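You operate a simulated robot arm through the tools that you are given. There is no shell and no other tool.

You are at the controls of a simulated two-armed robot. One attempt, no reset.

Task
Pour hand soap into the slim soap pot up to the mark and fit its lid.
Fine: pouring cup back where it stood; pot in the second drawer, drawer shut. Set down upright: pouring cup, slim soap pot.

It is judged by the outcome, as a careful person would: the job done as asked, and still so three seconds after it is handed in. It fails if anything else is knocked over, pushed out of place, dropped, spilled or broken. Lids that push on must go on centred and level and be pressed home; caps that screw on are set level and turned clockwise until they are tight.

Robot
Two 7-joint arms with four-finger grippers on one trunk that stands fixed in place. Base frame: the origin is at the foot of the trunk, x ahead of it, y to its left, z up. Readings come in m, degrees, newtons and seconds.
The left shoulder is at [0.04, 0.181, 1.33], the right one opposite. With the tool pointing down near the work surface each hand reaches from about 0.28 to 0.82 m from the base axis, measured 20 degrees to its own side. Payload 3.67 kg a hand.
The tool frame of a hand sits at the grasp point between the pads (the TCP): z along the fingers, y along the line on which they close. The tips reach 0.028 m beyond it. The gripper opens to 0.112 m. The gripper's body begins 0.073 m behind the TCP.
Orientation is told as [roll, pitch, yaw] about the base's x, y, z axes, in that order, counted from this pose: with the fingers straight down and closing along the base's y, the tool's x points along the base's -x, its y along +y and its z along -z.

Tools
- The arms move only by the tool nudge_tool. It takes "left_steps", "right_steps" or both (then of equal length, played together; a hand with none holds still); each is a list of rows, each an object of numbers (a shift or turn left out is 0, a gripper value left out holds the last): "tx", "ty", "tz": the shift along the tool's x, y, z in units of 150 mm (1.0 is 150 mm); "wx", "wy", "wz": the turn, a rotation vector about the tool's x, y, z in units of 120 degrees (1.0 is 120 degrees); "fingers": the gripper command, from -1 (shut) to 1 (fully open), values between in proportion. In form: [{"tx": .., "ty": .., "tz": .., "wx": .., "wy": .., "wz": .., "fingers": ..}, ...]. A call has 1 to 20 rows; each row is the pose to reach, as a shift and turn from the pose commanded when the call began, along the tool's axes at that moment. A call with a number of a shift or a turn outside -1 to 1 is refused whole. A row lasts 0.2 s, in which the tool goes at most 0.05 m and 8.6 degrees; a call with a longer step from one row to the next is refused whole, and so is a gripper value outside its range. Where a pose cannot be reached the arm comes as near as it can. A force on the tool above 40 N (or 10 N above the force at the start of the call, whichever is more), or a blocked arm, ends the call early, and 0.2 s more pass. Each finger halts on what it meets, pressing with about 30 N; the grip force reading is that of the motor and also rises with nothing between the fingers. The clock runs only during rows and for 0.2 s after the last one: add rows that repeat a pose to give the fingers time. The reply holds the time, the measured pose of the TCP, the force on the tool along the base axes, the opening and the grip force, in the units named above and with some noise, with the torque about the TCP (base axes, N m) and any sound that the robot's microphone picked up, and new pictures: "show" is both (left out), scene, wrist or none (wrist: the cameras of the hands that moved).
- Cameras (640 x 400 px; columns grow to the right, rows downward): "scene" is now at [0.1038, -0.0019, 1.5468]; the picture's right is [-0.02, -1.00, 0.00], its down [-0.67, 0.01, -0.74] and it looks along [0.74, -0.01, -0.67] (base axes); focal length 296 px, centre (320, 200). "left" rides on the left gripper at [0.06, 0.018, -0.104] in its tool frame; the picture's right is [-0.29, 0.96, 0.00], its down [-0.80, -0.24, -0.55] and it looks along [-0.53, -0.16, 0.83] (tool axes); focal length 234 px, centre (320, 200). "right" rides on the right gripper at [0.06, -0.018, -0.104] in its tool frame; the picture's right is [0.29, 0.96, 0.00], its down [-0.80, 0.24, -0.55] and it looks along [-0.53, 0.16, 0.83] (tool axes); focal length 234 px, centre (320, 200). There is no depth. A picture from a camera that has moved, and an enlarged one, comes with that camera's place and axes in the base frame and with its lens.
- move_column(by): slides the trunk up (or, below 0, down) by that many m; the arms and the scene camera ride with it, the base frame stays. It gives what a move gives, with no picture.
- head_to(pan, tilt): turns the head with the scene camera to pan (to the left, within 86 degrees either way) and tilt (down, from -29 to 69), counted from straight ahead of the robot. It gives what a move gives, and a new picture of the scene camera.
- close_up(camera, box): a new picture of the part [left, top, right, bottom] of that camera's present view, enlarged. No time passes.
- sign_off(): hands the job in; it is judged then, once.

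Nothing tells you positions but the pictures and the camera data. Unless the task says otherwise, let go and move clear before handing in.

The tools are called after "Emit:" by a JSON object that holds its "op" and its "data". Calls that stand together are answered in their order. nudge_tool: Moves the arms, as the interface text tells. Its arguments: {"type":"object","properties":{"left_steps":{"type":"array","items":{"type":"object","properties":{"tx":{"type":"number"},"ty":{"type":"number"},"tz":{"type":"number"},"wx":{"type":"number"},"wy":{"type":"number"},"wz":{"type":"number"},"fingers":{"type":"number"}}}},"right_steps":{"type":"array","items":{"type":"object","properties":{"tx":{"type":"number"},"ty":{"type":"number"},"tz":{"type":"number"},"wx":{"type":"number"},"wy":{"type":"number"},"wz":{"type":"number"},"fingers":{"type":"number"}}}},"show":{"type":"string","enum":["both","scene","wrist","none"]}},"required":[]} The other tools are called the same way: move_column (by) slides the trunk up or down; head_to (pan, tilt) turns the head that bears the scene camera; close_up (camera, box) takes an enlarged picture of a part of a camera's view; sign_off () hands the job in.

At the start:

```text
time: 0.0
left_ee_pos: [0.4706, 0.1885, 1.3233]
left_tcp_rot: [-0.2, 0.1, 0.1]
left_force: [0.3, 0.1, -0.4]
left_wrist_torque: [0.0, 0.03, 0.03]
left_width: 0.1119
left_grasp_force: 0.1
right_ee_pos: [0.4629, -0.2065, 1.3111]
right_tcp_rot: [-0.1, 0.1, 0.0]
right_force: [0.2, -0.5, -0.9]
right_wrist_torque: [0.02, 0.0, 0.02]
right_width: 0.1119
right_grasp_force: 0.1
trunk travel left (down, up): [-0.45, 0.064]
head pan, tilt: [-1.2, 42.2]
```

scene: 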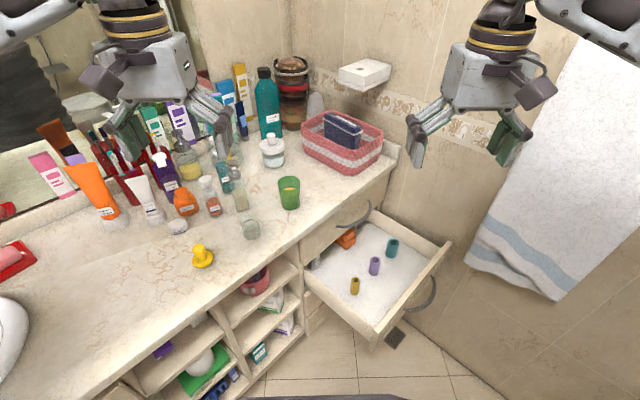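
right: 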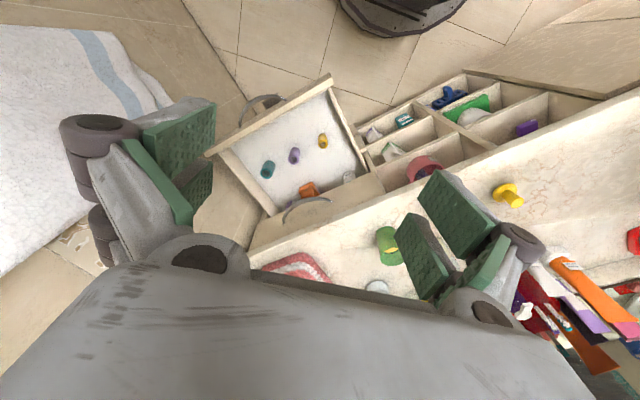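
left: 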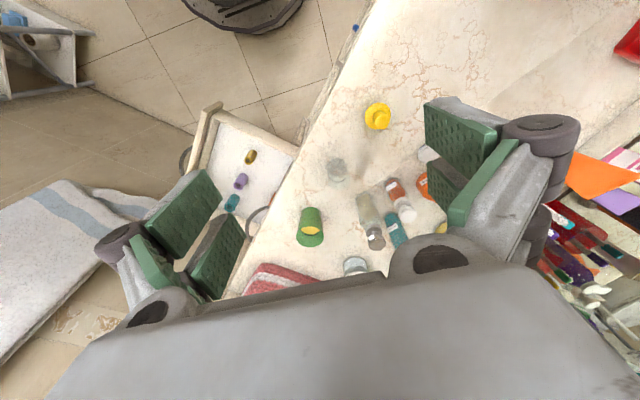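

I see a counter crowded with bottles, a green cup with yellowish liquid (probably the pouring cup), a clear small pot near it, and an open drawer. I'll take enlarged views to tell the things apart before moving.

Emit:
{"op": "close_up", "data": {"camera": "scene", "box": [120, 120, 320, 280]}}

Emit:
{"op": "close_up", "data": {"camera": "scene", "box": [220, 170, 320, 250]}}

Emit:
{"op": "close_up", "data": {"camera": "scene", "box": [290, 190, 460, 350]}}

Emit:
{"op": "close_up", "data": {"camera": "left", "box": [270, 90, 450, 280]}}

```text
2.50 times, centred on (220, 200) of scene
camera zoom: at [0.1038, -0.0019, 1.5468], right [-0.02, -1.0, 0.0], down [-0.67, 0.01, -0.74], along [0.74, -0.01, -0.67], focal length 741 px, centre (570, 200)
```

zoom: 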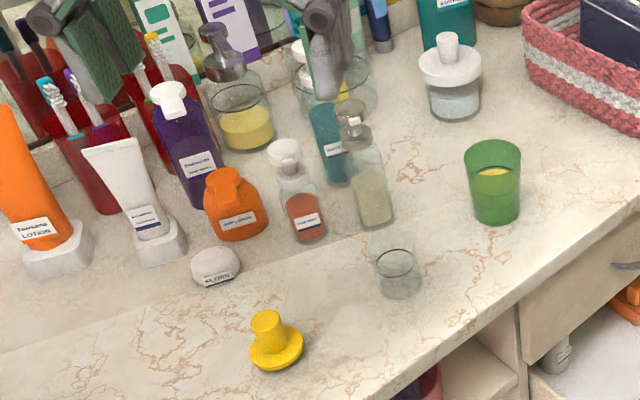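

```text
5.00 times, centred on (270, 210) of scene
camera zoom: at [0.1038, -0.0019, 1.5468], right [-0.02, -1.0, 0.0], down [-0.67, 0.01, -0.74], along [0.74, -0.01, -0.67], focal length 1481 px, centre (570, 150)
```

zoom: 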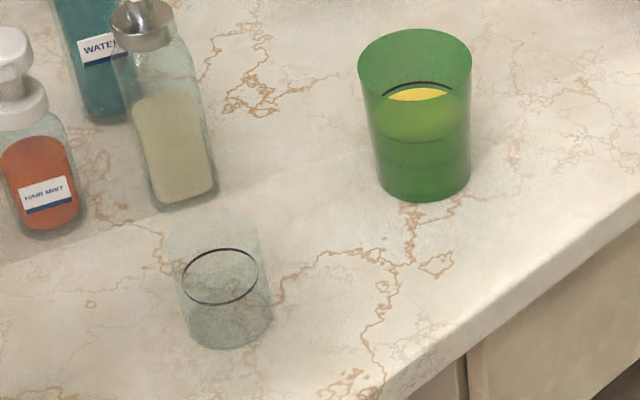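

```text
2.50 times, centred on (375, 270) of scene
camera zoom: at [0.1038, -0.0019, 1.5468], right [-0.02, -1.0, 0.0], down [-0.67, 0.01, -0.74], along [0.74, -0.01, -0.67], focal length 741 px, centre (182, 25)
```

zoom: 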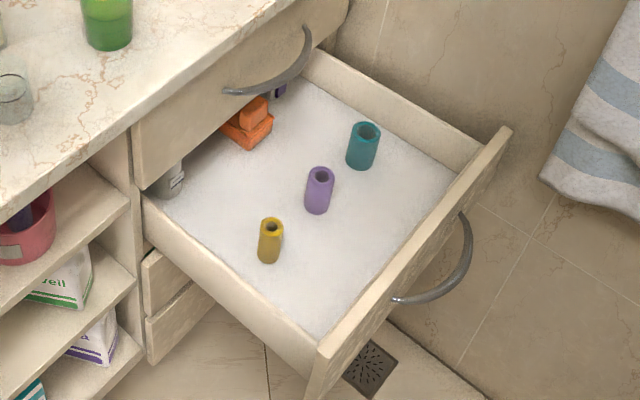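

```text
2.11 times, centred on (360, 185) of left
camera zoom: at [0.4114, 0.2054, 1.4253], right [0.29, 0.96, 0.0], down [0.8, -0.24, 0.55], along [0.53, -0.16, -0.83], focal length 493 px, centre (236, 232)
```

zoom: 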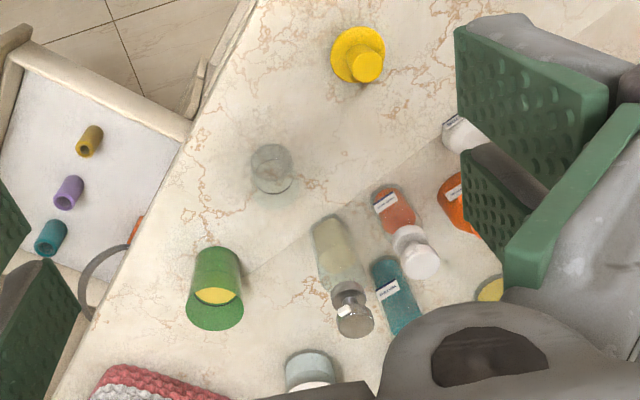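

The green cup holds yellow soap near (0.745, 0.08), the empty clear pot with a black ring stands near (0.63, 0.175), and a yellow knobbed lid lies near (0.55, 0.28), on a counter at about z 0.94. I want sharper views of the lid, the cup and the rest of the scene before moving.

Emit:
{"op": "close_up", "data": {"camera": "scene", "box": [180, 230, 228, 280]}}

Emit:
{"op": "close_up", "data": {"camera": "scene", "box": [232, 205, 280, 245]}}

Emit:
{"op": "close_up", "data": {"camera": "scene", "box": [265, 165, 313, 215]}}

Emit:
{"op": "close_up", "data": {"camera": "scene", "box": [240, 50, 400, 180]}}

Emit:
{"op": "close_up", "data": {"camera": "right", "box": [200, 70, 420, 280]}}

```text
8.00 times, centred on (204, 255) of scene
camera zoom: at [0.1038, -0.0019, 1.5468], right [-0.02, -1.0, 0.0], down [-0.67, 0.01, -0.74], along [0.74, -0.01, -0.67], focal length 2370 px, centre (1248, -240)
```

zoom: 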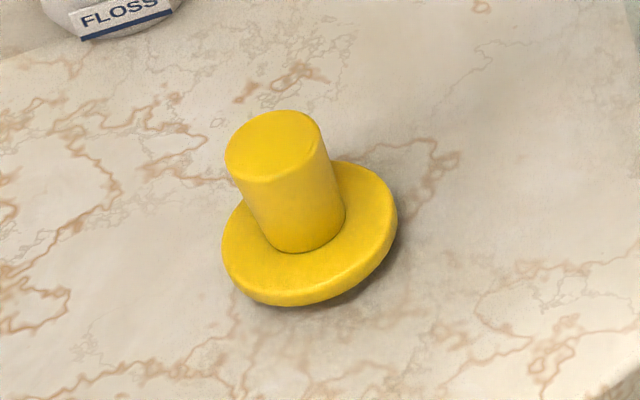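

```text
10.00 times, centred on (256, 225) of scene
camera zoom: at [0.1038, -0.0019, 1.5468], right [-0.02, -1.0, 0.0], down [-0.67, 0.01, -0.74], along [0.74, -0.01, -0.67], focal length 2962 px, centre (960, -50)
```

zoom: 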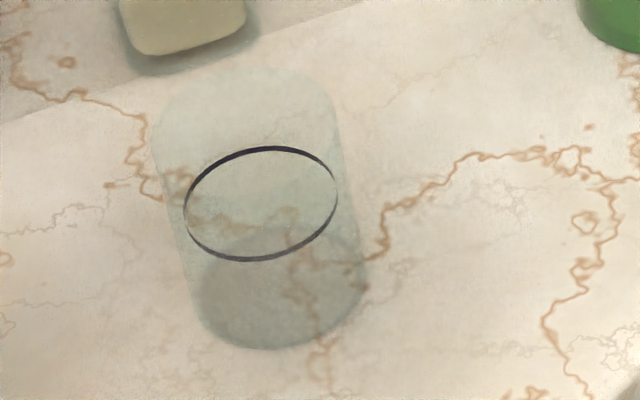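

```text
8.00 times, centred on (289, 190) of scene
camera zoom: at [0.1038, -0.0019, 1.5468], right [-0.02, -1.0, 0.0], down [-0.67, 0.01, -0.74], along [0.74, -0.01, -0.67], focal length 2370 px, centre (568, 280)
```

zoom: 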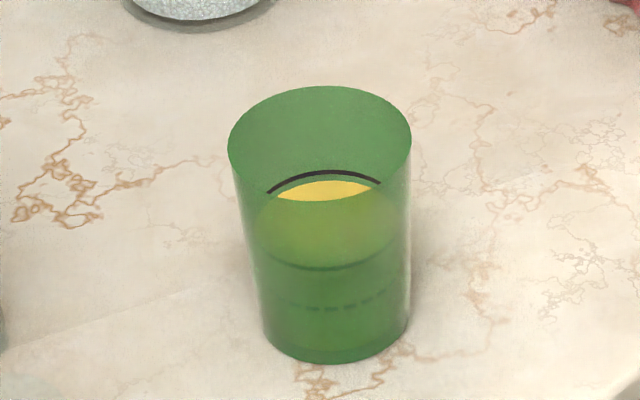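

```text
3.08 times, centred on (320, 115) of scene
camera zoom: at [0.1038, -0.0019, 1.5468], right [-0.02, -1.0, 0.0], down [-0.67, 0.01, -0.74], along [0.74, -0.01, -0.67], focal length 912 px, centre (320, 462)
```

zoom: 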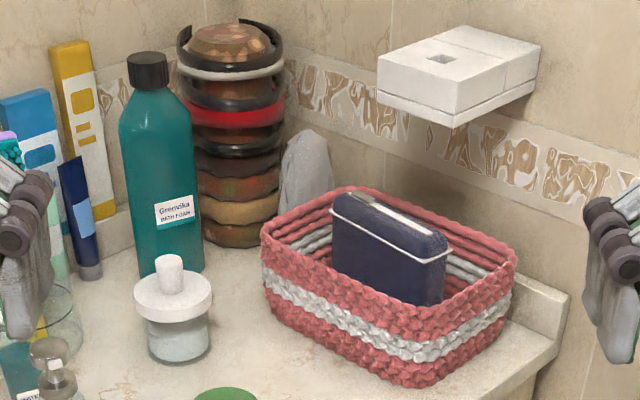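

```text
1.90 times, centred on (310, 175) of right
camera zoom: at [0.4042, -0.2251, 1.4159], right [-0.29, 0.96, 0.0], down [0.8, 0.24, 0.55], along [0.53, 0.16, -0.83], focal length 446 px, centre (339, 248)
```

zoom: 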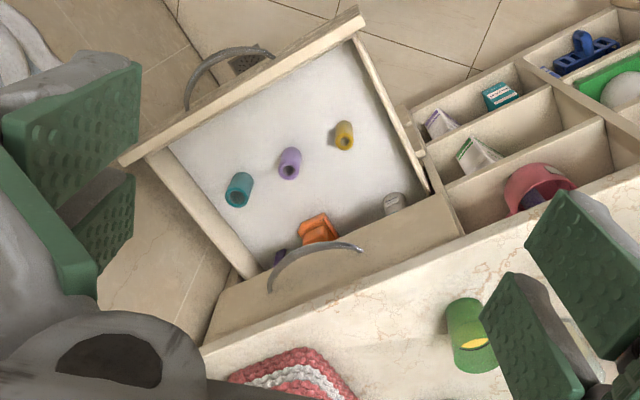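

The yellow piece is a disc with a knob (the lid), the pot has an inner black ring, and the cup is more than half full. I'll take tight left-camera views of the cup, pot and lid so I can triangulate their positions.

Emit:
{"op": "close_up", "data": {"camera": "left", "box": [285, 195, 345, 255]}}

Emit:
{"op": "close_up", "data": {"camera": "left", "box": [310, 140, 370, 200]}}

Emit:
{"op": "close_up", "data": {"camera": "left", "box": [350, 90, 410, 140]}}

```text
6.67 times, centred on (315, 225) of left
camera zoom: at [0.4114, 0.2054, 1.4253], right [0.29, 0.96, 0.0], down [0.8, -0.24, 0.55], along [0.53, -0.16, -0.83], focal length 1561 px, centre (353, 33)
```

zoom: 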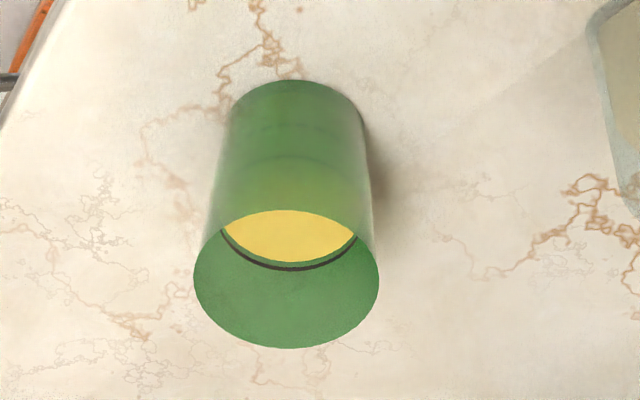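

```text
6.67 times, centred on (340, 170) of left
camera zoom: at [0.4114, 0.2054, 1.4253], right [0.29, 0.96, 0.0], down [0.8, -0.24, 0.55], along [0.53, -0.16, -0.83], focal length 1561 px, centre (187, 400)
```

zoom: 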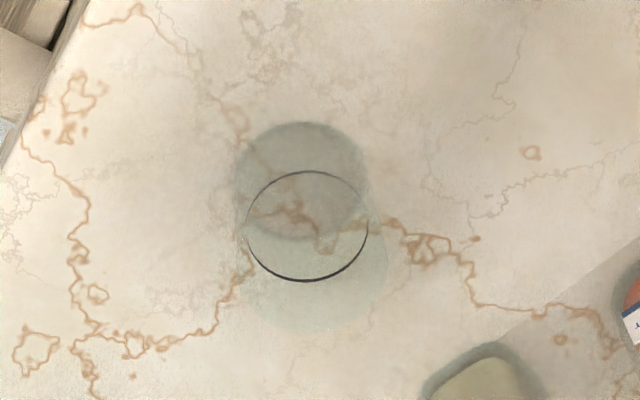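

```text
8.00 times, centred on (380, 115) of left
camera zoom: at [0.4114, 0.2054, 1.4253], right [0.29, 0.96, 0.0], down [0.8, -0.24, 0.55], along [0.53, -0.16, -0.83], focal length 1873 px, centre (-160, 880)
```

zoom: 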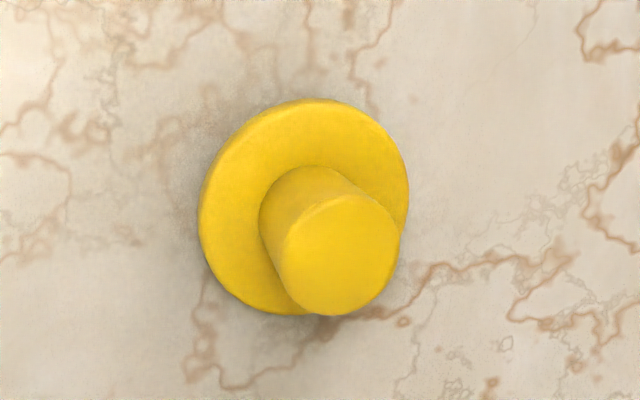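

Triangulating puts the cup near (0.768, 0.073) and about 90 mm tall, the pot near (0.651, 0.175) with its ring about 35 mm up, the lid near (0.558, 0.280), and the counter at about z 0.925. I'll bring the left hand, pitched forward, toward the cup and swing the right hand round as a watching camera.

Emit:
{"op": "nudge_tool", "data": {"left_steps": [{"tx": -0.123, "ty": -0.11, "tz": 0.117, "wy": -0.0655, "fingers": 1}, {"tx": -0.246, "ty": -0.22, "tz": 0.235, "wy": -0.131}, {"tx": -0.37, "ty": -0.33, "tz": 0.352, "wy": -0.1964}, {"tx": -0.493, "ty": -0.44, "tz": 0.47, "wy": -0.2619}, {"tx": -0.616, "ty": -0.55, "tz": 0.587, "wy": -0.3274}, {"tx": -0.739, "ty": -0.66, "tz": 0.705, "wy": -0.3928}, {"tx": -0.8627, "ty": -0.77, "tz": 0.822, "wy": -0.4583}], "right_steps": [{"tx": -0.083, "ty": 0.054, "tz": 0.106, "wz": -0.0571}, {"tx": -0.166, "ty": 0.108, "tz": 0.211, "wz": -0.1143}, {"tx": -0.249, "ty": 0.161, "tz": 0.317, "wz": -0.1714}, {"tx": -0.331, "ty": 0.215, "tz": 0.423, "wz": -0.2286}, {"tx": -0.414, "ty": 0.269, "tz": 0.529, "wz": -0.2857}, {"tx": -0.497, "ty": 0.323, "tz": 0.634, "wz": -0.3429}, {"tx": -0.58, "ty": 0.3767, "tz": 0.74, "wz": -0.4}], "show": "both"}}

```text
time: 1.6
left_ee_pos: [0.6021, 0.0733, 1.1994]
left_tcp_rot: [-0.3, -55.1, 0.3]
left_force: [0.6, -0.5, 0.3]
left_wrist_torque: [0.0, 0.02, 0.0]
left_width: 0.1119
left_grasp_force: 0.1
right_ee_pos: [0.5513, -0.1487, 1.2006]
right_tcp_rot: [0.1, 0.0, 48.1]
right_force: [0.6, 0.1, -0.1]
right_wrist_torque: [-0.02, 0.01, -0.02]
right_width: 0.1119
right_grasp_force: 0.2
trunk travel left (down, up): [-0.45, 0.064]
head pan, tilt: [-1.2, 42.2]
camera scene: at [0.1056, -0.002, 1.5467], right [-0.02, -1.0, 0.0], down [-0.67, 0.01, -0.74], along [0.74, -0.01, -0.67], focal length 296 px, centre (320, 200)
camera right: at [0.527, -0.2064, 1.3036], right [-0.9, 0.43, 0.0], down [0.36, 0.75, 0.55], along [0.23, 0.5, -0.83], focal length 234 px, centre (320, 200)
camera left: at [0.4822, 0.0892, 1.2077], right [0.16, 0.96, 0.23], down [0.0, -0.24, 0.97], along [0.99, -0.16, -0.04], focal length 234 px, centre (320, 200)
```

scene: 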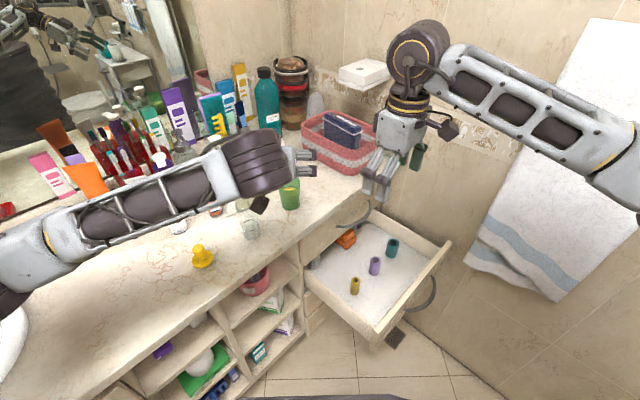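
right: 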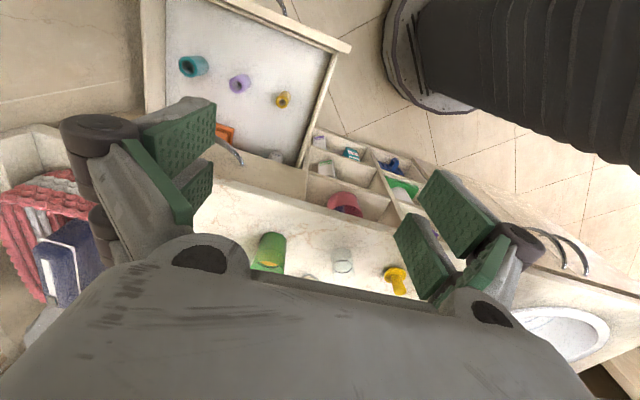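
left: 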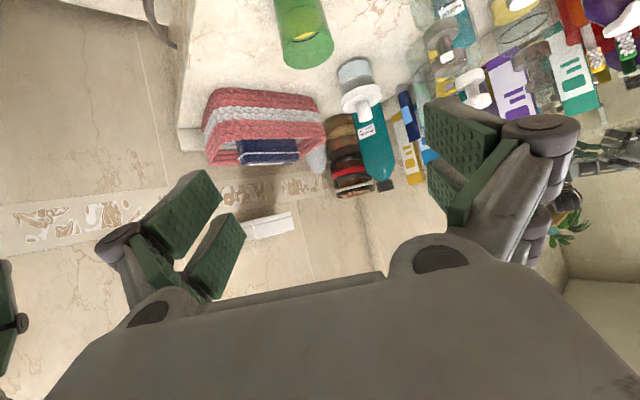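

Both hands moved cleanly and nothing was touched. I'll refine the cup and pot positions from the new right-hand viewpoint before approaching.

Emit:
{"op": "close_up", "data": {"camera": "right", "box": [240, 220, 304, 284]}}

Emit:
{"op": "close_up", "data": {"camera": "right", "box": [315, 235, 371, 285]}}

Emit:
{"op": "close_up", "data": {"camera": "scene", "box": [265, 165, 313, 215]}}

Emit:
{"op": "close_up", "data": {"camera": "left", "box": [255, 0, 350, 80]}}

```text
6.25 times, centred on (272, 252) of right
camera zoom: at [0.527, -0.2064, 1.3036], right [-0.9, 0.43, 0.0], down [0.36, 0.75, 0.55], along [0.23, 0.5, -0.83], focal length 1464 px, centre (620, -125)
```

zoom: 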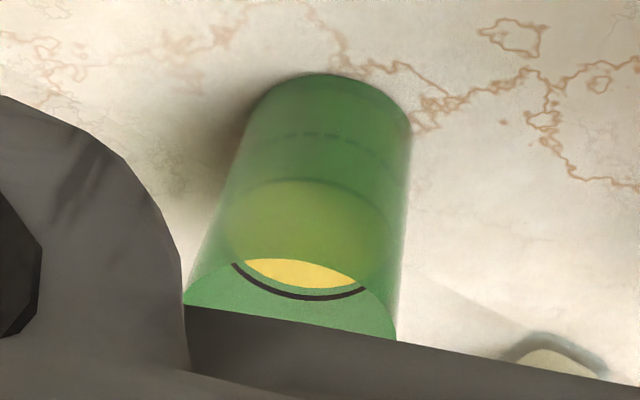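

```text
8.00 times, centred on (343, 260) of right
camera zoom: at [0.527, -0.2064, 1.3036], right [-0.9, 0.43, 0.0], down [0.36, 0.75, 0.55], along [0.23, 0.5, -0.83], focal length 1873 px, centre (136, -280)
```

zoom: 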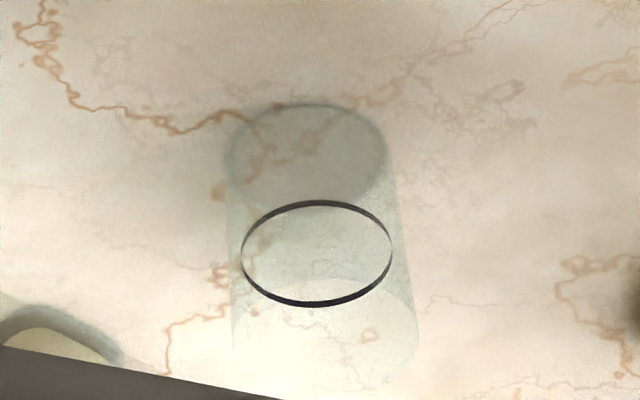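

```text
8.00 times, centred on (289, 190) of scene
camera zoom: at [0.1056, -0.002, 1.5467], right [-0.02, -1.0, 0.0], down [-0.67, 0.01, -0.74], along [0.74, -0.01, -0.67], focal length 2370 px, centre (568, 280)
```

zoom: 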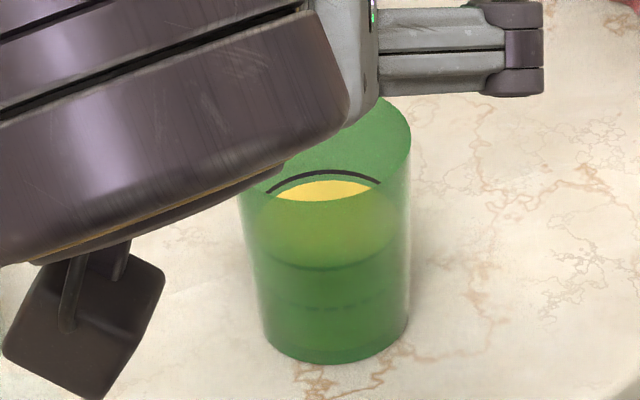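

```text
5.00 times, centred on (302, 40) of left
camera zoom: at [0.4822, 0.0892, 1.2077], right [0.16, 0.96, 0.23], down [0.0, -0.24, 0.97], along [0.99, -0.16, -0.04], focal length 1171 px, centre (408, 1000)
```

zoom: 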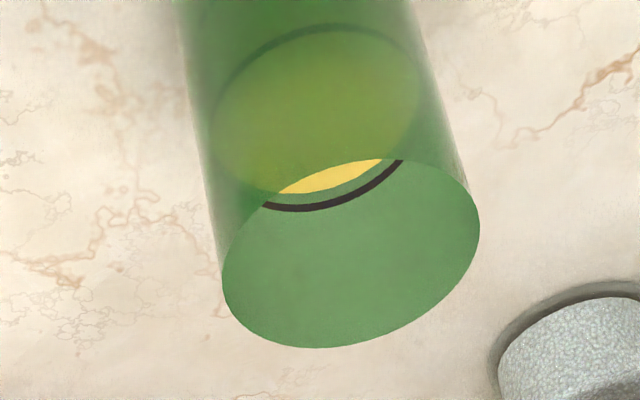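

The views agree: cup axis at (0.769, 0.0735), rim z 1.012, counter z about 0.927. I'll drop the left hand to a pre-grasp behind and above the cup.

Emit:
{"op": "nudge_tool", "data": {"left_steps": [{"tx": 0.1585, "tz": 0.2165, "fingers": 1}, {"tx": 0.317, "tz": 0.433}, {"tx": 0.4755, "tz": 0.6495}, {"tx": 0.634, "tz": 0.866}], "show": "both"}}

```text
time: 2.6
left_ee_pos: [0.6526, 0.072, 1.0486]
left_tcp_rot: [0.0, -54.8, 0.1]
left_force: [0.7, -0.1, -0.3]
left_wrist_torque: [-0.01, 0.0, -0.03]
left_width: 0.1124
left_grasp_force: 0.0
right_ee_pos: [0.5509, -0.1499, 1.1995]
right_tcp_rot: [0.0, 0.0, 47.9]
right_force: [0.0, -0.1, 0.0]
right_wrist_torque: [0.02, 0.01, -0.02]
right_width: 0.1122
right_grasp_force: 0.0
trunk travel left (down, up): [-0.45, 0.064]
head pan, tilt: [-1.2, 42.2]
camera scene: at [0.1044, -0.0022, 1.5468], right [-0.02, -1.0, 0.0], down [-0.67, 0.01, -0.74], along [0.74, -0.01, -0.67], focal length 296 px, centre (320, 200)
camera left: at [0.5337, 0.0895, 1.0576], right [0.16, 0.96, 0.23], down [0.01, -0.24, 0.97], along [0.99, -0.16, -0.04], focal length 234 px, centre (320, 200)
```

scene: 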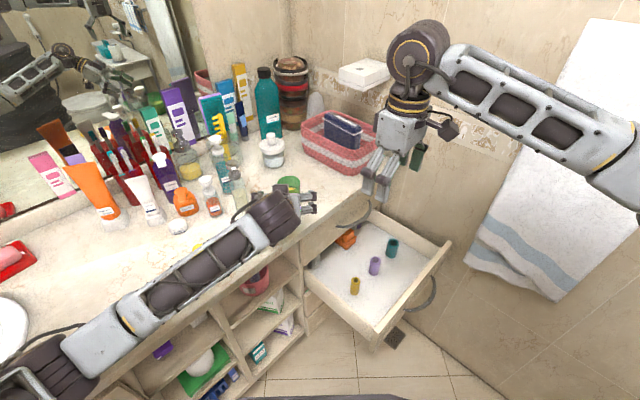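
left: 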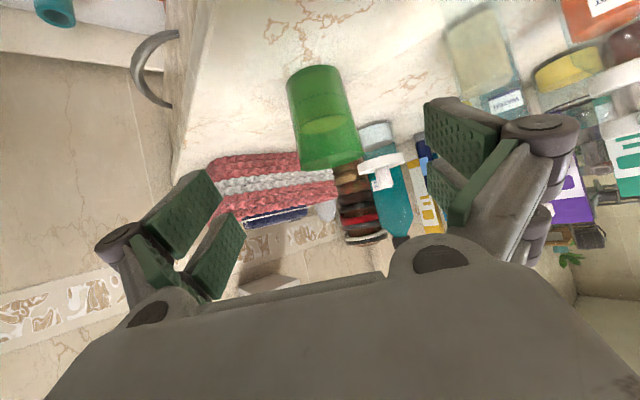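

The forearm now hides the pot and lid from the scene camera, so I'll check the clearance from the right-hand camera.

Emit:
{"op": "close_up", "data": {"camera": "right", "box": [160, 140, 480, 340]}}

Emit:
{"op": "close_up", "data": {"camera": "scene", "box": [130, 150, 340, 310]}}

```text
2.00 times, centred on (320, 240) of right
camera zoom: at [0.5258, -0.2067, 1.3041], right [-0.9, 0.43, 0.0], down [0.36, 0.75, 0.55], along [0.24, 0.5, -0.83], focal length 468 px, centre (320, 120)
```

zoom: 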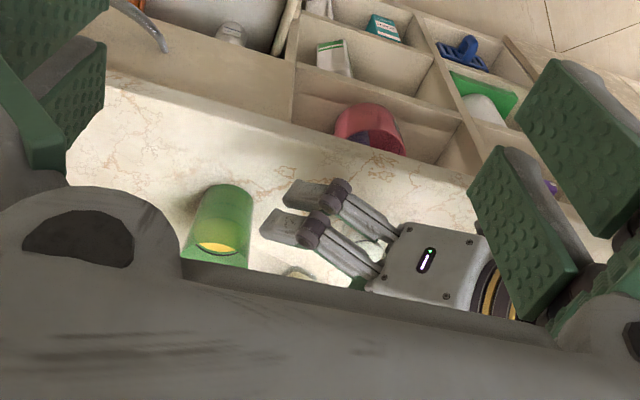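

```text
2.50 times, centred on (235, 230) of scene
camera zoom: at [0.1044, -0.0022, 1.5468], right [-0.02, -1.0, 0.0], down [-0.67, 0.01, -0.74], along [0.74, -0.01, -0.67], focal length 741 px, centre (532, 125)
```

zoom: 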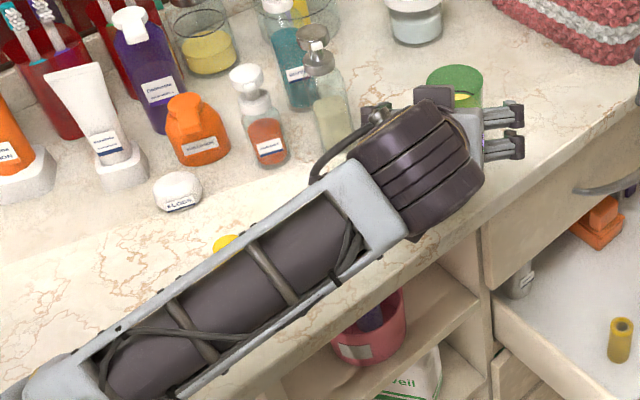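

The left forearm sits above and beside the pot and lid with only modest clearance. I'll raise the trunk 60 mm so the elbow and forearm ride higher for the same hand pose.

Emit:
{"op": "move_column", "data": {"by": 0.06}}

```text
time: 3.6
left_ee_pos: [0.6516, 0.0714, 1.1076]
left_tcp_rot: [-0.2, -54.9, 0.2]
left_force: [-1.0, 0.2, 0.0]
left_wrist_torque: [0.0, 0.0, 0.0]
left_width: 0.1122
left_grasp_force: 0.0
right_ee_pos: [0.5504, -0.1499, 1.2598]
right_tcp_rot: [0.2, 0.1, 47.9]
right_force: [-0.7, -0.3, -0.7]
right_wrist_torque: [0.0, -0.02, 0.01]
right_width: 0.1123
right_grasp_force: 0.0
trunk travel left (down, up): [-0.51, 0.004]
head pan, tilt: [-1.2, 42.2]
```

Now the left hand returns to the pre-grasp height while the right hand pitches forward to watch the pot from the side.

Emit:
{"op": "nudge_tool", "data": {"left_steps": [{"tx": 0.064, "ty": 0.003, "tz": 0.049, "fingers": 1}, {"tx": 0.128, "ty": 0.006, "tz": 0.098}, {"tx": 0.193, "ty": 0.009, "tz": 0.147}, {"tx": 0.257, "ty": 0.012, "tz": 0.196}, {"tx": 0.321, "ty": 0.0133, "tz": 0.245}], "right_steps": [{"tz": 0.08, "wy": -0.0583}, {"tz": 0.16, "wy": -0.1167}, {"tz": 0.24, "wy": -0.175}, {"tz": 0.32, "wy": -0.2333}, {"tz": 0.4, "wy": -0.2917}], "show": "both"}}

```text
time: 4.8
left_ee_pos: [0.6538, 0.0725, 1.0475]
left_tcp_rot: [0.0, -54.9, 0.1]
left_force: [-0.2, -0.3, -0.2]
left_wrist_torque: [0.02, 0.0, 0.0]
left_width: 0.1117
left_grasp_force: 0.0
right_ee_pos: [0.5493, -0.1497, 1.1997]
right_tcp_rot: [0.0, -35.2, 48.0]
right_force: [-1.1, 0.4, -0.8]
right_wrist_torque: [-0.01, 0.01, -0.01]
right_width: 0.1121
right_grasp_force: 0.2
trunk travel left (down, up): [-0.51, 0.004]
head pan, tilt: [-1.2, 42.2]
camera scene: at [0.1029, -0.0031, 1.6061], right [-0.02, -1.0, 0.0], down [-0.67, 0.01, -0.74], along [0.74, -0.01, -0.67], focal length 296 px, centre (320, 200)
camera right: at [0.4918, -0.2433, 1.2501], right [-0.87, 0.47, -0.17], down [0.04, 0.41, 0.91], along [0.49, 0.79, -0.37], focal length 234 px, centre (320, 200)
camera left: at [0.5349, 0.0903, 1.0566], right [0.16, 0.96, 0.24], down [0.0, -0.24, 0.97], along [0.99, -0.16, -0.04], focal length 234 px, centre (320, 200)
```

scene: 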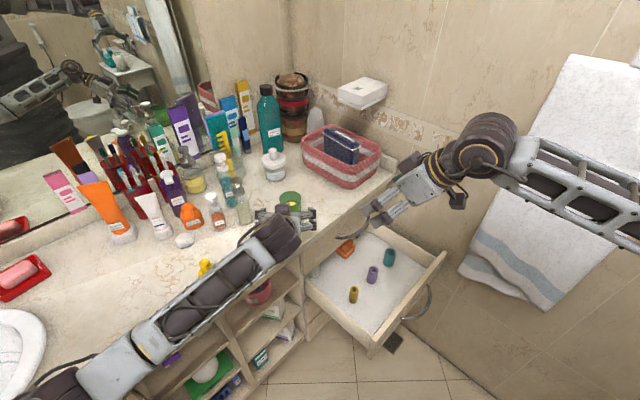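
right: 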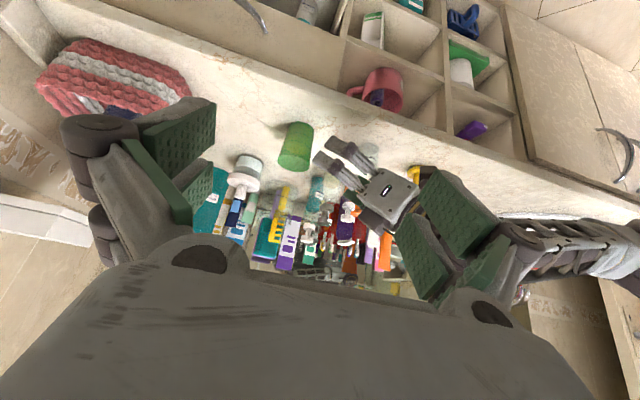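
left: 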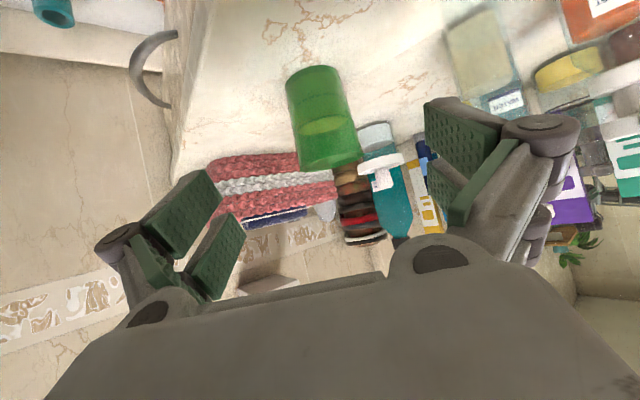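

The forearm is well above the counter now and the cup lies straight along the left fingers' axis. I'll advance along that axis, stopping short first to check the centring.

Emit:
{"op": "nudge_tool", "data": {"left_steps": [{"ty": 0.002, "tz": 0.15, "fingers": 1}, {"ty": 0.004, "tz": 0.3}, {"ty": 0.005, "tz": 0.45}, {"ty": 0.006, "tz": 0.55}], "show": "wrist"}}

Emit:
{"op": "close_up", "data": {"camera": "right", "box": [240, 80, 480, 230]}}

```text
time: 5.8
left_ee_pos: [0.7242, 0.0747, 0.9996]
left_tcp_rot: [0.0, -54.9, 0.1]
left_force: [-0.4, -0.4, -0.7]
left_wrist_torque: [0.0, -0.01, 0.04]
left_width: 0.1118
left_grasp_force: 0.1
right_ee_pos: [0.5508, -0.1509, 1.199]
right_tcp_rot: [0.1, -35.0, 47.9]
right_force: [0.4, 0.5, 0.6]
right_wrist_torque: [0.02, 0.01, 0.01]
right_width: 0.1122
right_grasp_force: 0.0
trunk travel left (down, up): [-0.51, 0.004]
head pan, tilt: [-1.2, 42.2]
camera left: at [0.6038, 0.0918, 1.009], right [0.16, 0.96, 0.23], down [0.01, -0.24, 0.97], along [0.99, -0.16, -0.04], focal length 234 px, centre (320, 200)
```

left: 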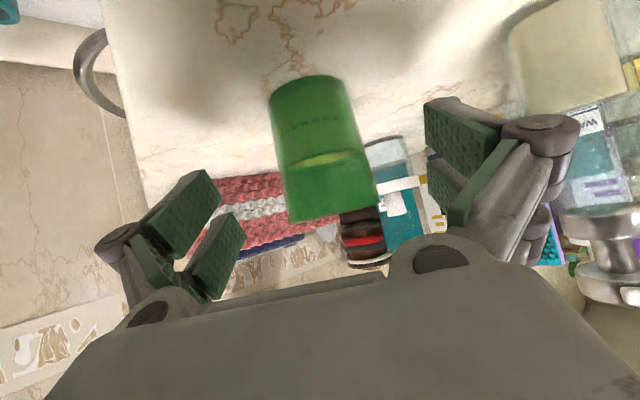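

```text
2.67 times, centred on (360, 155) of right
camera zoom: at [0.4928, -0.2429, 1.2499], right [-0.87, 0.47, -0.16], down [0.05, 0.41, 0.91], along [0.49, 0.78, -0.38], focal length 624 px, centre (213, 320)
```

zoom: 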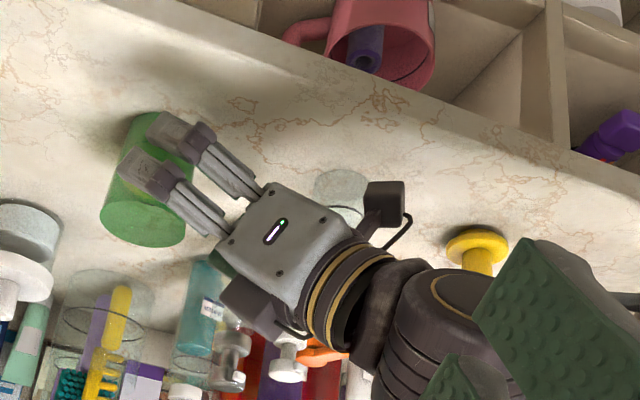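

The cup sits centred between the open fingers, and the wrist camera clears the pot by some 30 mm sideways. I'll finish the approach and close on the cup.

Emit:
{"op": "nudge_tool", "data": {"left_steps": [{"tx": 0.002, "ty": -0.003, "tz": 0.123, "fingers": 1}, {"tx": 0.005, "ty": -0.006, "tz": 0.246}, {"tx": 0.007, "ty": -0.008, "tz": 0.369}, {"tx": 0.007, "ty": -0.008, "tz": 0.369}], "show": "wrist"}}

Emit:
{"op": "close_up", "data": {"camera": "right", "box": [240, 80, 480, 230]}}

```text
time: 6.8
left_ee_pos: [0.7668, 0.0733, 0.9677]
left_tcp_rot: [0.0, -54.8, 0.1]
left_force: [-1.2, 0.1, 0.5]
left_wrist_torque: [0.0, 0.0, -0.01]
left_width: 0.1118
left_grasp_force: 0.1
right_ee_pos: [0.5509, -0.15, 1.1992]
right_tcp_rot: [0.1, -35.1, 47.9]
right_force: [-0.4, 1.0, 0.3]
right_wrist_torque: [0.01, 0.03, -0.03]
right_width: 0.1118
right_grasp_force: 0.2
trunk travel left (down, up): [-0.51, 0.004]
head pan, tilt: [-1.2, 42.2]
camera left: at [0.6478, 0.0909, 0.977], right [0.16, 0.96, 0.23], down [0.01, -0.24, 0.97], along [0.99, -0.16, -0.04], focal length 234 px, centre (320, 200)
```

left: 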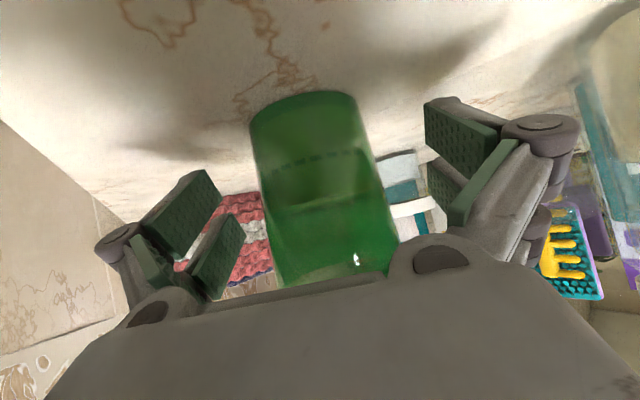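

```text
2.67 times, centred on (360, 155) of right
camera zoom: at [0.4924, -0.2424, 1.2502], right [-0.87, 0.47, -0.16], down [0.05, 0.41, 0.91], along [0.49, 0.78, -0.38], focal length 624 px, centre (213, 320)
```

zoom: 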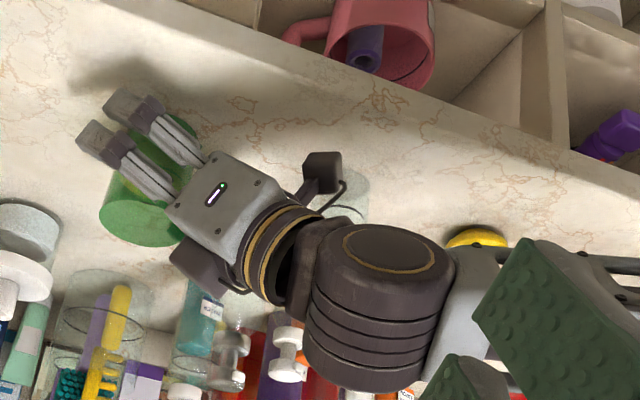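

The fingers straddle the cup at mid-height with nothing touched. Closing now.

Emit:
{"op": "nudge_tool", "data": {"left_steps": [{"fingers": -0.1}, {"fingers": -0.1}, {"fingers": -1}, {"fingers": -1}, {"fingers": -1}], "show": "wrist"}}

Emit:
{"op": "close_up", "data": {"camera": "right", "box": [240, 80, 480, 230]}}

```text
time: 8.0
left_ee_pos: [0.7678, 0.0743, 0.9674]
left_tcp_rot: [0.0, -55.0, 0.2]
left_force: [0.3, 0.1, 0.0]
left_wrist_torque: [0.02, 0.01, 0.0]
left_width: 0.0613
left_grasp_force: 29.8
right_ee_pos: [0.5511, -0.1498, 1.1982]
right_tcp_rot: [0.1, -35.0, 48.0]
right_force: [0.7, 0.2, -1.0]
right_wrist_torque: [0.0, 0.0, 0.0]
right_width: 0.1124
right_grasp_force: 0.0
trunk travel left (down, up): [-0.51, 0.004]
head pan, tilt: [-1.2, 42.2]
camera left: at [0.6478, 0.0907, 0.9767], right [0.16, 0.96, 0.23], down [0.01, -0.24, 0.97], along [0.99, -0.16, -0.04], focal length 234 px, centre (320, 200)
```

left: 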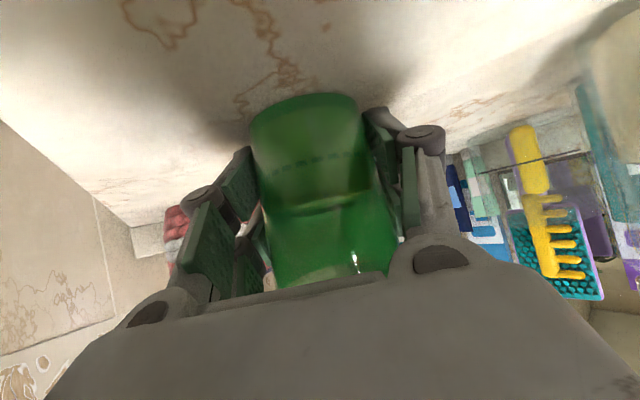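

```text
2.67 times, centred on (360, 155) of right
camera zoom: at [0.4927, -0.2425, 1.25], right [-0.87, 0.47, -0.16], down [0.05, 0.41, 0.91], along [0.49, 0.78, -0.38], focal length 624 px, centre (213, 320)
```

zoom: 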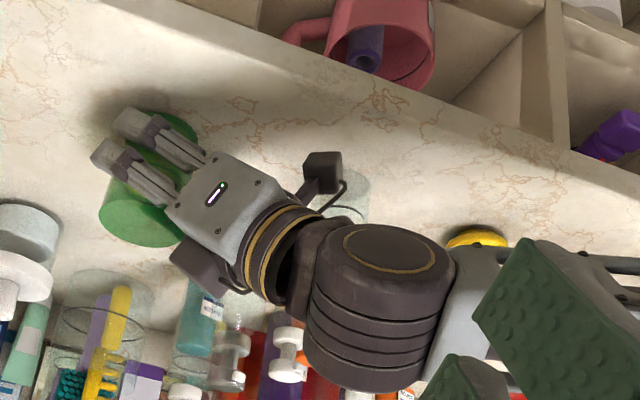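

The cup is gripped (61 mm wide, 30 N). I'll lift it slowly straight up by 120 mm.

Emit:
{"op": "nudge_tool", "data": {"left_steps": [{"tx": -0.041, "tz": -0.0287, "fingers": -1}, {"tx": -0.1229, "tz": -0.086}, {"tx": -0.2048, "tz": -0.1434}, {"tx": -0.2867, "tz": -0.2008}, {"tx": -0.3687, "tz": -0.2581}, {"tx": -0.4506, "tz": -0.3155}, {"tx": -0.5325, "tz": -0.3728}, {"tx": -0.6144, "tz": -0.4302}, {"tx": -0.6554, "tz": -0.4589}], "show": "wrist"}}

Emit:
{"op": "close_up", "data": {"camera": "right", "box": [200, 80, 520, 280]}}

```text
time: 10.0
left_ee_pos: [0.7672, 0.075, 1.088]
left_tcp_rot: [0.0, -54.9, 0.1]
left_force: [0.0, -0.6, -1.6]
left_wrist_torque: [0.02, -0.01, 0.01]
left_width: 0.0614
left_grasp_force: 29.7
right_ee_pos: [0.5502, -0.1503, 1.1985]
right_tcp_rot: [0.1, -35.0, 47.9]
right_force: [0.7, 0.5, -0.2]
right_wrist_torque: [0.01, 0.02, -0.02]
right_width: 0.112
right_grasp_force: 0.1
trunk travel left (down, up): [-0.51, 0.004]
head pan, tilt: [-1.2, 42.2]
camera left: at [0.6479, 0.0919, 1.0972], right [0.16, 0.96, 0.24], down [0.01, -0.24, 0.97], along [0.99, -0.16, -0.04], focal length 234 px, centre (320, 200)
```

left: 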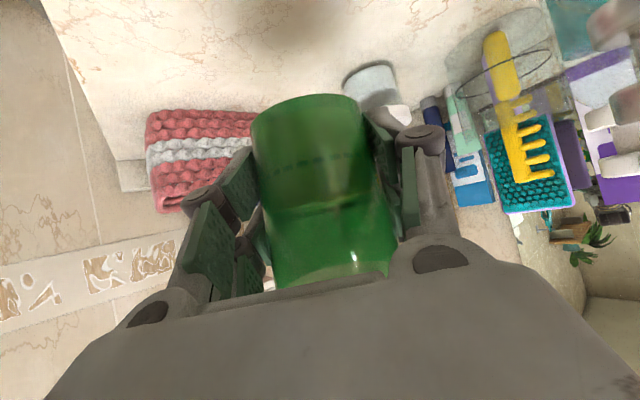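

```text
2.00 times, centred on (360, 180) of right
camera zoom: at [0.4928, -0.2426, 1.25], right [-0.87, 0.47, -0.16], down [0.05, 0.41, 0.91], along [0.49, 0.78, -0.38], focal length 468 px, centre (240, 240)
```

zoom: 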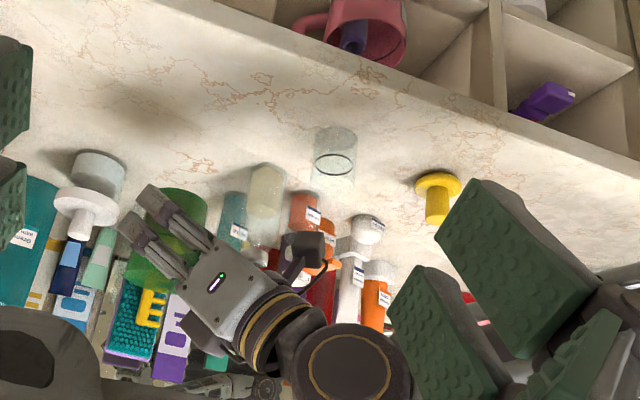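

The cup is up and level, with clear space toward the robot. I'll carry it slowly to the near side of the pot.

Emit:
{"op": "nudge_tool", "data": {"left_steps": [{"tx": 0.0367, "ty": 0.0213, "tz": -0.0524, "fingers": -1}, {"tx": 0.1101, "ty": 0.064, "tz": -0.1573}, {"tx": 0.1927, "ty": 0.112, "tz": -0.2753}, {"tx": 0.2753, "ty": 0.16, "tz": -0.3932}, {"tx": 0.3579, "ty": 0.208, "tz": -0.5112}, {"tx": 0.4222, "ty": 0.2454, "tz": -0.603}, {"tx": 0.4589, "ty": 0.2667, "tz": -0.6554}], "show": "none"}}

Emit:
{"op": "nudge_tool", "data": {"left_steps": [{"tx": 0.0312, "ty": 0.0318, "tz": -0.0446, "fingers": -1}, {"tx": 0.0936, "ty": 0.0953, "tz": -0.1337}, {"tx": 0.1638, "ty": 0.1668, "tz": -0.2339}, {"tx": 0.234, "ty": 0.2383, "tz": -0.3342}, {"tx": 0.3042, "ty": 0.3098, "tz": -0.4345}, {"tx": 0.3588, "ty": 0.3655, "tz": -0.5125}, {"tx": 0.39, "ty": 0.3973, "tz": -0.557}], "show": "both"}}

Emit:
{"op": "close_up", "data": {"camera": "right", "box": [240, 80, 560, 280]}}

```text
time: 11.6
left_ee_pos: [0.647, 0.1146, 1.0894]
left_tcp_rot: [-0.1, -55.0, 0.2]
left_force: [0.0, -0.7, -1.9]
left_wrist_torque: [0.02, -0.02, 0.0]
left_width: 0.0609
left_grasp_force: 30.1
right_ee_pos: [0.5508, -0.1497, 1.1999]
right_tcp_rot: [0.1, -34.9, 47.8]
right_force: [0.4, -0.3, -0.1]
right_wrist_torque: [-0.01, -0.01, -0.01]
right_width: 0.112
right_grasp_force: 0.1
trunk travel left (down, up): [-0.51, 0.004]
head pan, tilt: [-1.2, 42.2]
```

```text
time: 13.2
left_ee_pos: [0.5456, 0.1741, 1.0872]
left_tcp_rot: [-0.1, -55.1, 0.2]
left_force: [-0.4, 0.2, -1.2]
left_wrist_torque: [0.0, 0.0, 0.03]
left_width: 0.0613
left_grasp_force: 29.8
right_ee_pos: [0.5503, -0.1494, 1.1987]
right_tcp_rot: [0.1, -34.9, 47.9]
right_force: [-0.6, -0.8, -0.3]
right_wrist_torque: [0.03, 0.0, -0.02]
right_width: 0.1121
right_grasp_force: 0.0
trunk travel left (down, up): [-0.51, 0.004]
head pan, tilt: [-1.2, 42.2]
camera scene: at [0.1036, -0.0018, 1.6061], right [-0.02, -1.0, 0.0], down [-0.67, 0.01, -0.74], along [0.74, -0.02, -0.67], focal length 296 px, centre (320, 200)
camera left: at [0.4263, 0.191, 1.097], right [0.16, 0.96, 0.24], down [0.0, -0.24, 0.97], along [0.99, -0.16, -0.04], focal length 234 px, centre (320, 200)
```

scene: 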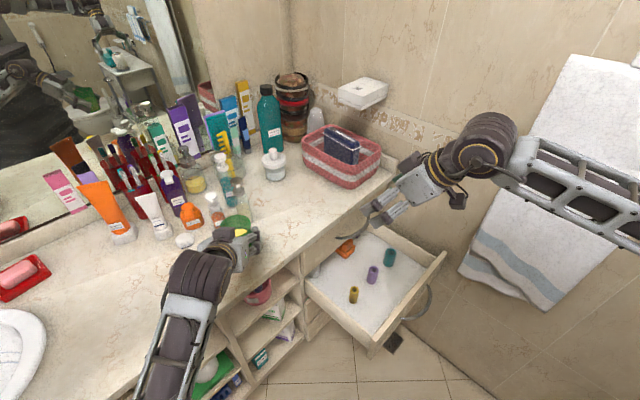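
left: 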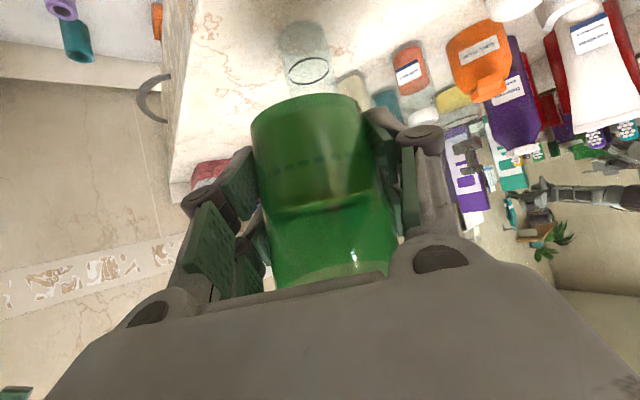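

```text
2.00 times, centred on (400, 180) of right
camera zoom: at [0.4923, -0.2424, 1.2502], right [-0.87, 0.47, -0.16], down [0.05, 0.41, 0.91], along [0.49, 0.78, -0.38], focal length 468 px, centre (160, 240)
```

zoom: 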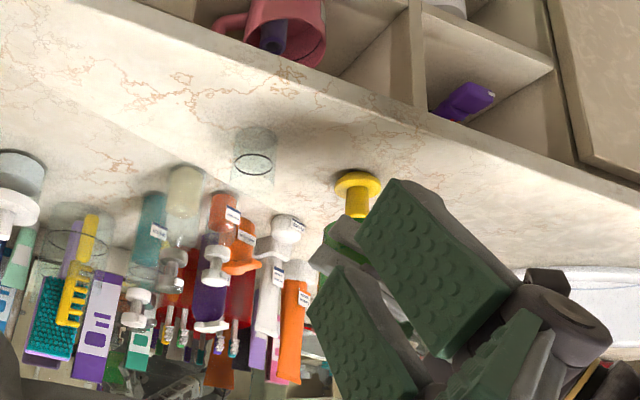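

The cup is level on the near side of the pot at (0.546, 0.174, 1.087). I'll tilt it forward 38° there, short of flowing, while turning the right hand slightly to see the pouring spot better.

Emit:
{"op": "nudge_tool", "data": {"left_steps": [{"wy": 0.016, "fingers": -1}, {"wy": 0.048}, {"wy": 0.085}, {"wy": 0.122}, {"wy": 0.159}, {"wy": 0.196}, {"wy": 0.233}, {"wy": 0.27}, {"wy": 0.3}, {"wy": 0.3167}], "right_steps": [{"wx": -0.007, "wz": -0.01}, {"wx": -0.014, "wz": -0.02}, {"wx": -0.0215, "wz": -0.031}, {"wx": -0.029, "wz": -0.041}, {"wx": -0.036, "wz": -0.051}, {"wx": -0.043, "wz": -0.061}, {"wx": -0.05, "wz": -0.072}, {"wx": -0.057, "wz": -0.082}, {"wx": -0.0645, "wz": -0.092}, {"wx": -0.0717, "wz": -0.1024}], "show": "both"}}

```text
time: 15.4
left_ee_pos: [0.5442, 0.1741, 1.0884]
left_tcp_rot: [0.1, -16.8, 0.1]
left_force: [-0.2, -0.7, -2.3]
left_wrist_torque: [-0.02, 0.02, -0.03]
left_width: 0.0613
left_grasp_force: 29.7
right_ee_pos: [0.5335, -0.1246, 1.199]
right_tcp_rot: [-0.5, -35.0, 54.0]
right_force: [0.4, 0.0, 0.1]
right_wrist_torque: [0.0, -0.02, 0.0]
right_width: 0.1119
right_grasp_force: 0.0
right hand out of reach, approached as far as the arm can: row 3, 4, 5, 6, 7, 8, 9, 10
trunk travel left (down, up): [-0.51, 0.004]
head pan, tilt: [-1.2, 42.2]
camera scene: at [0.1038, -0.0018, 1.606], right [-0.02, -1.0, 0.0], down [-0.67, 0.01, -0.74], along [0.74, -0.01, -0.67], focal length 296 px, centre (320, 200)
camera right: at [0.484, -0.2237, 1.2502], right [-0.91, 0.37, -0.17], down [0.0, 0.42, 0.91], along [0.41, 0.83, -0.38], focal length 234 px, centre (320, 200)
camera left: at [0.4576, 0.1909, 1.1684], right [0.27, 0.96, 0.08], down [0.6, -0.24, 0.76], along [0.75, -0.16, -0.64], focal length 234 px, centre (320, 200)
```

scene: 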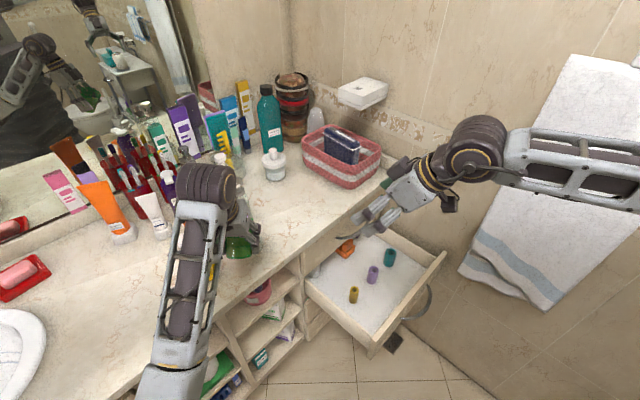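
right: 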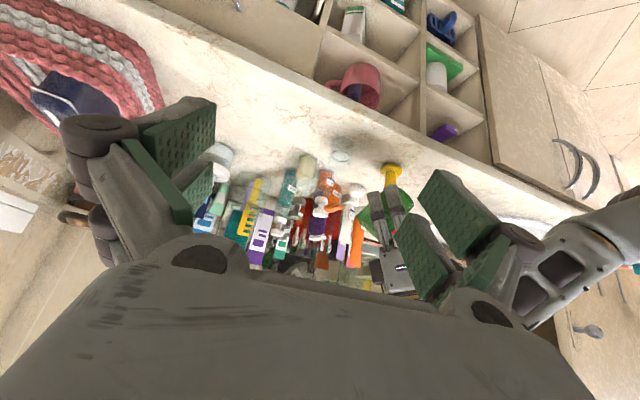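
left: 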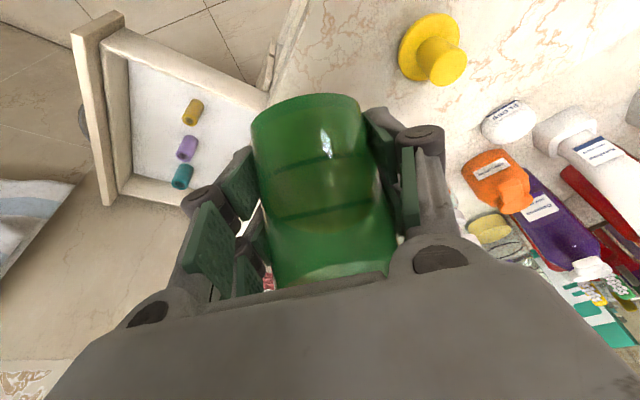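

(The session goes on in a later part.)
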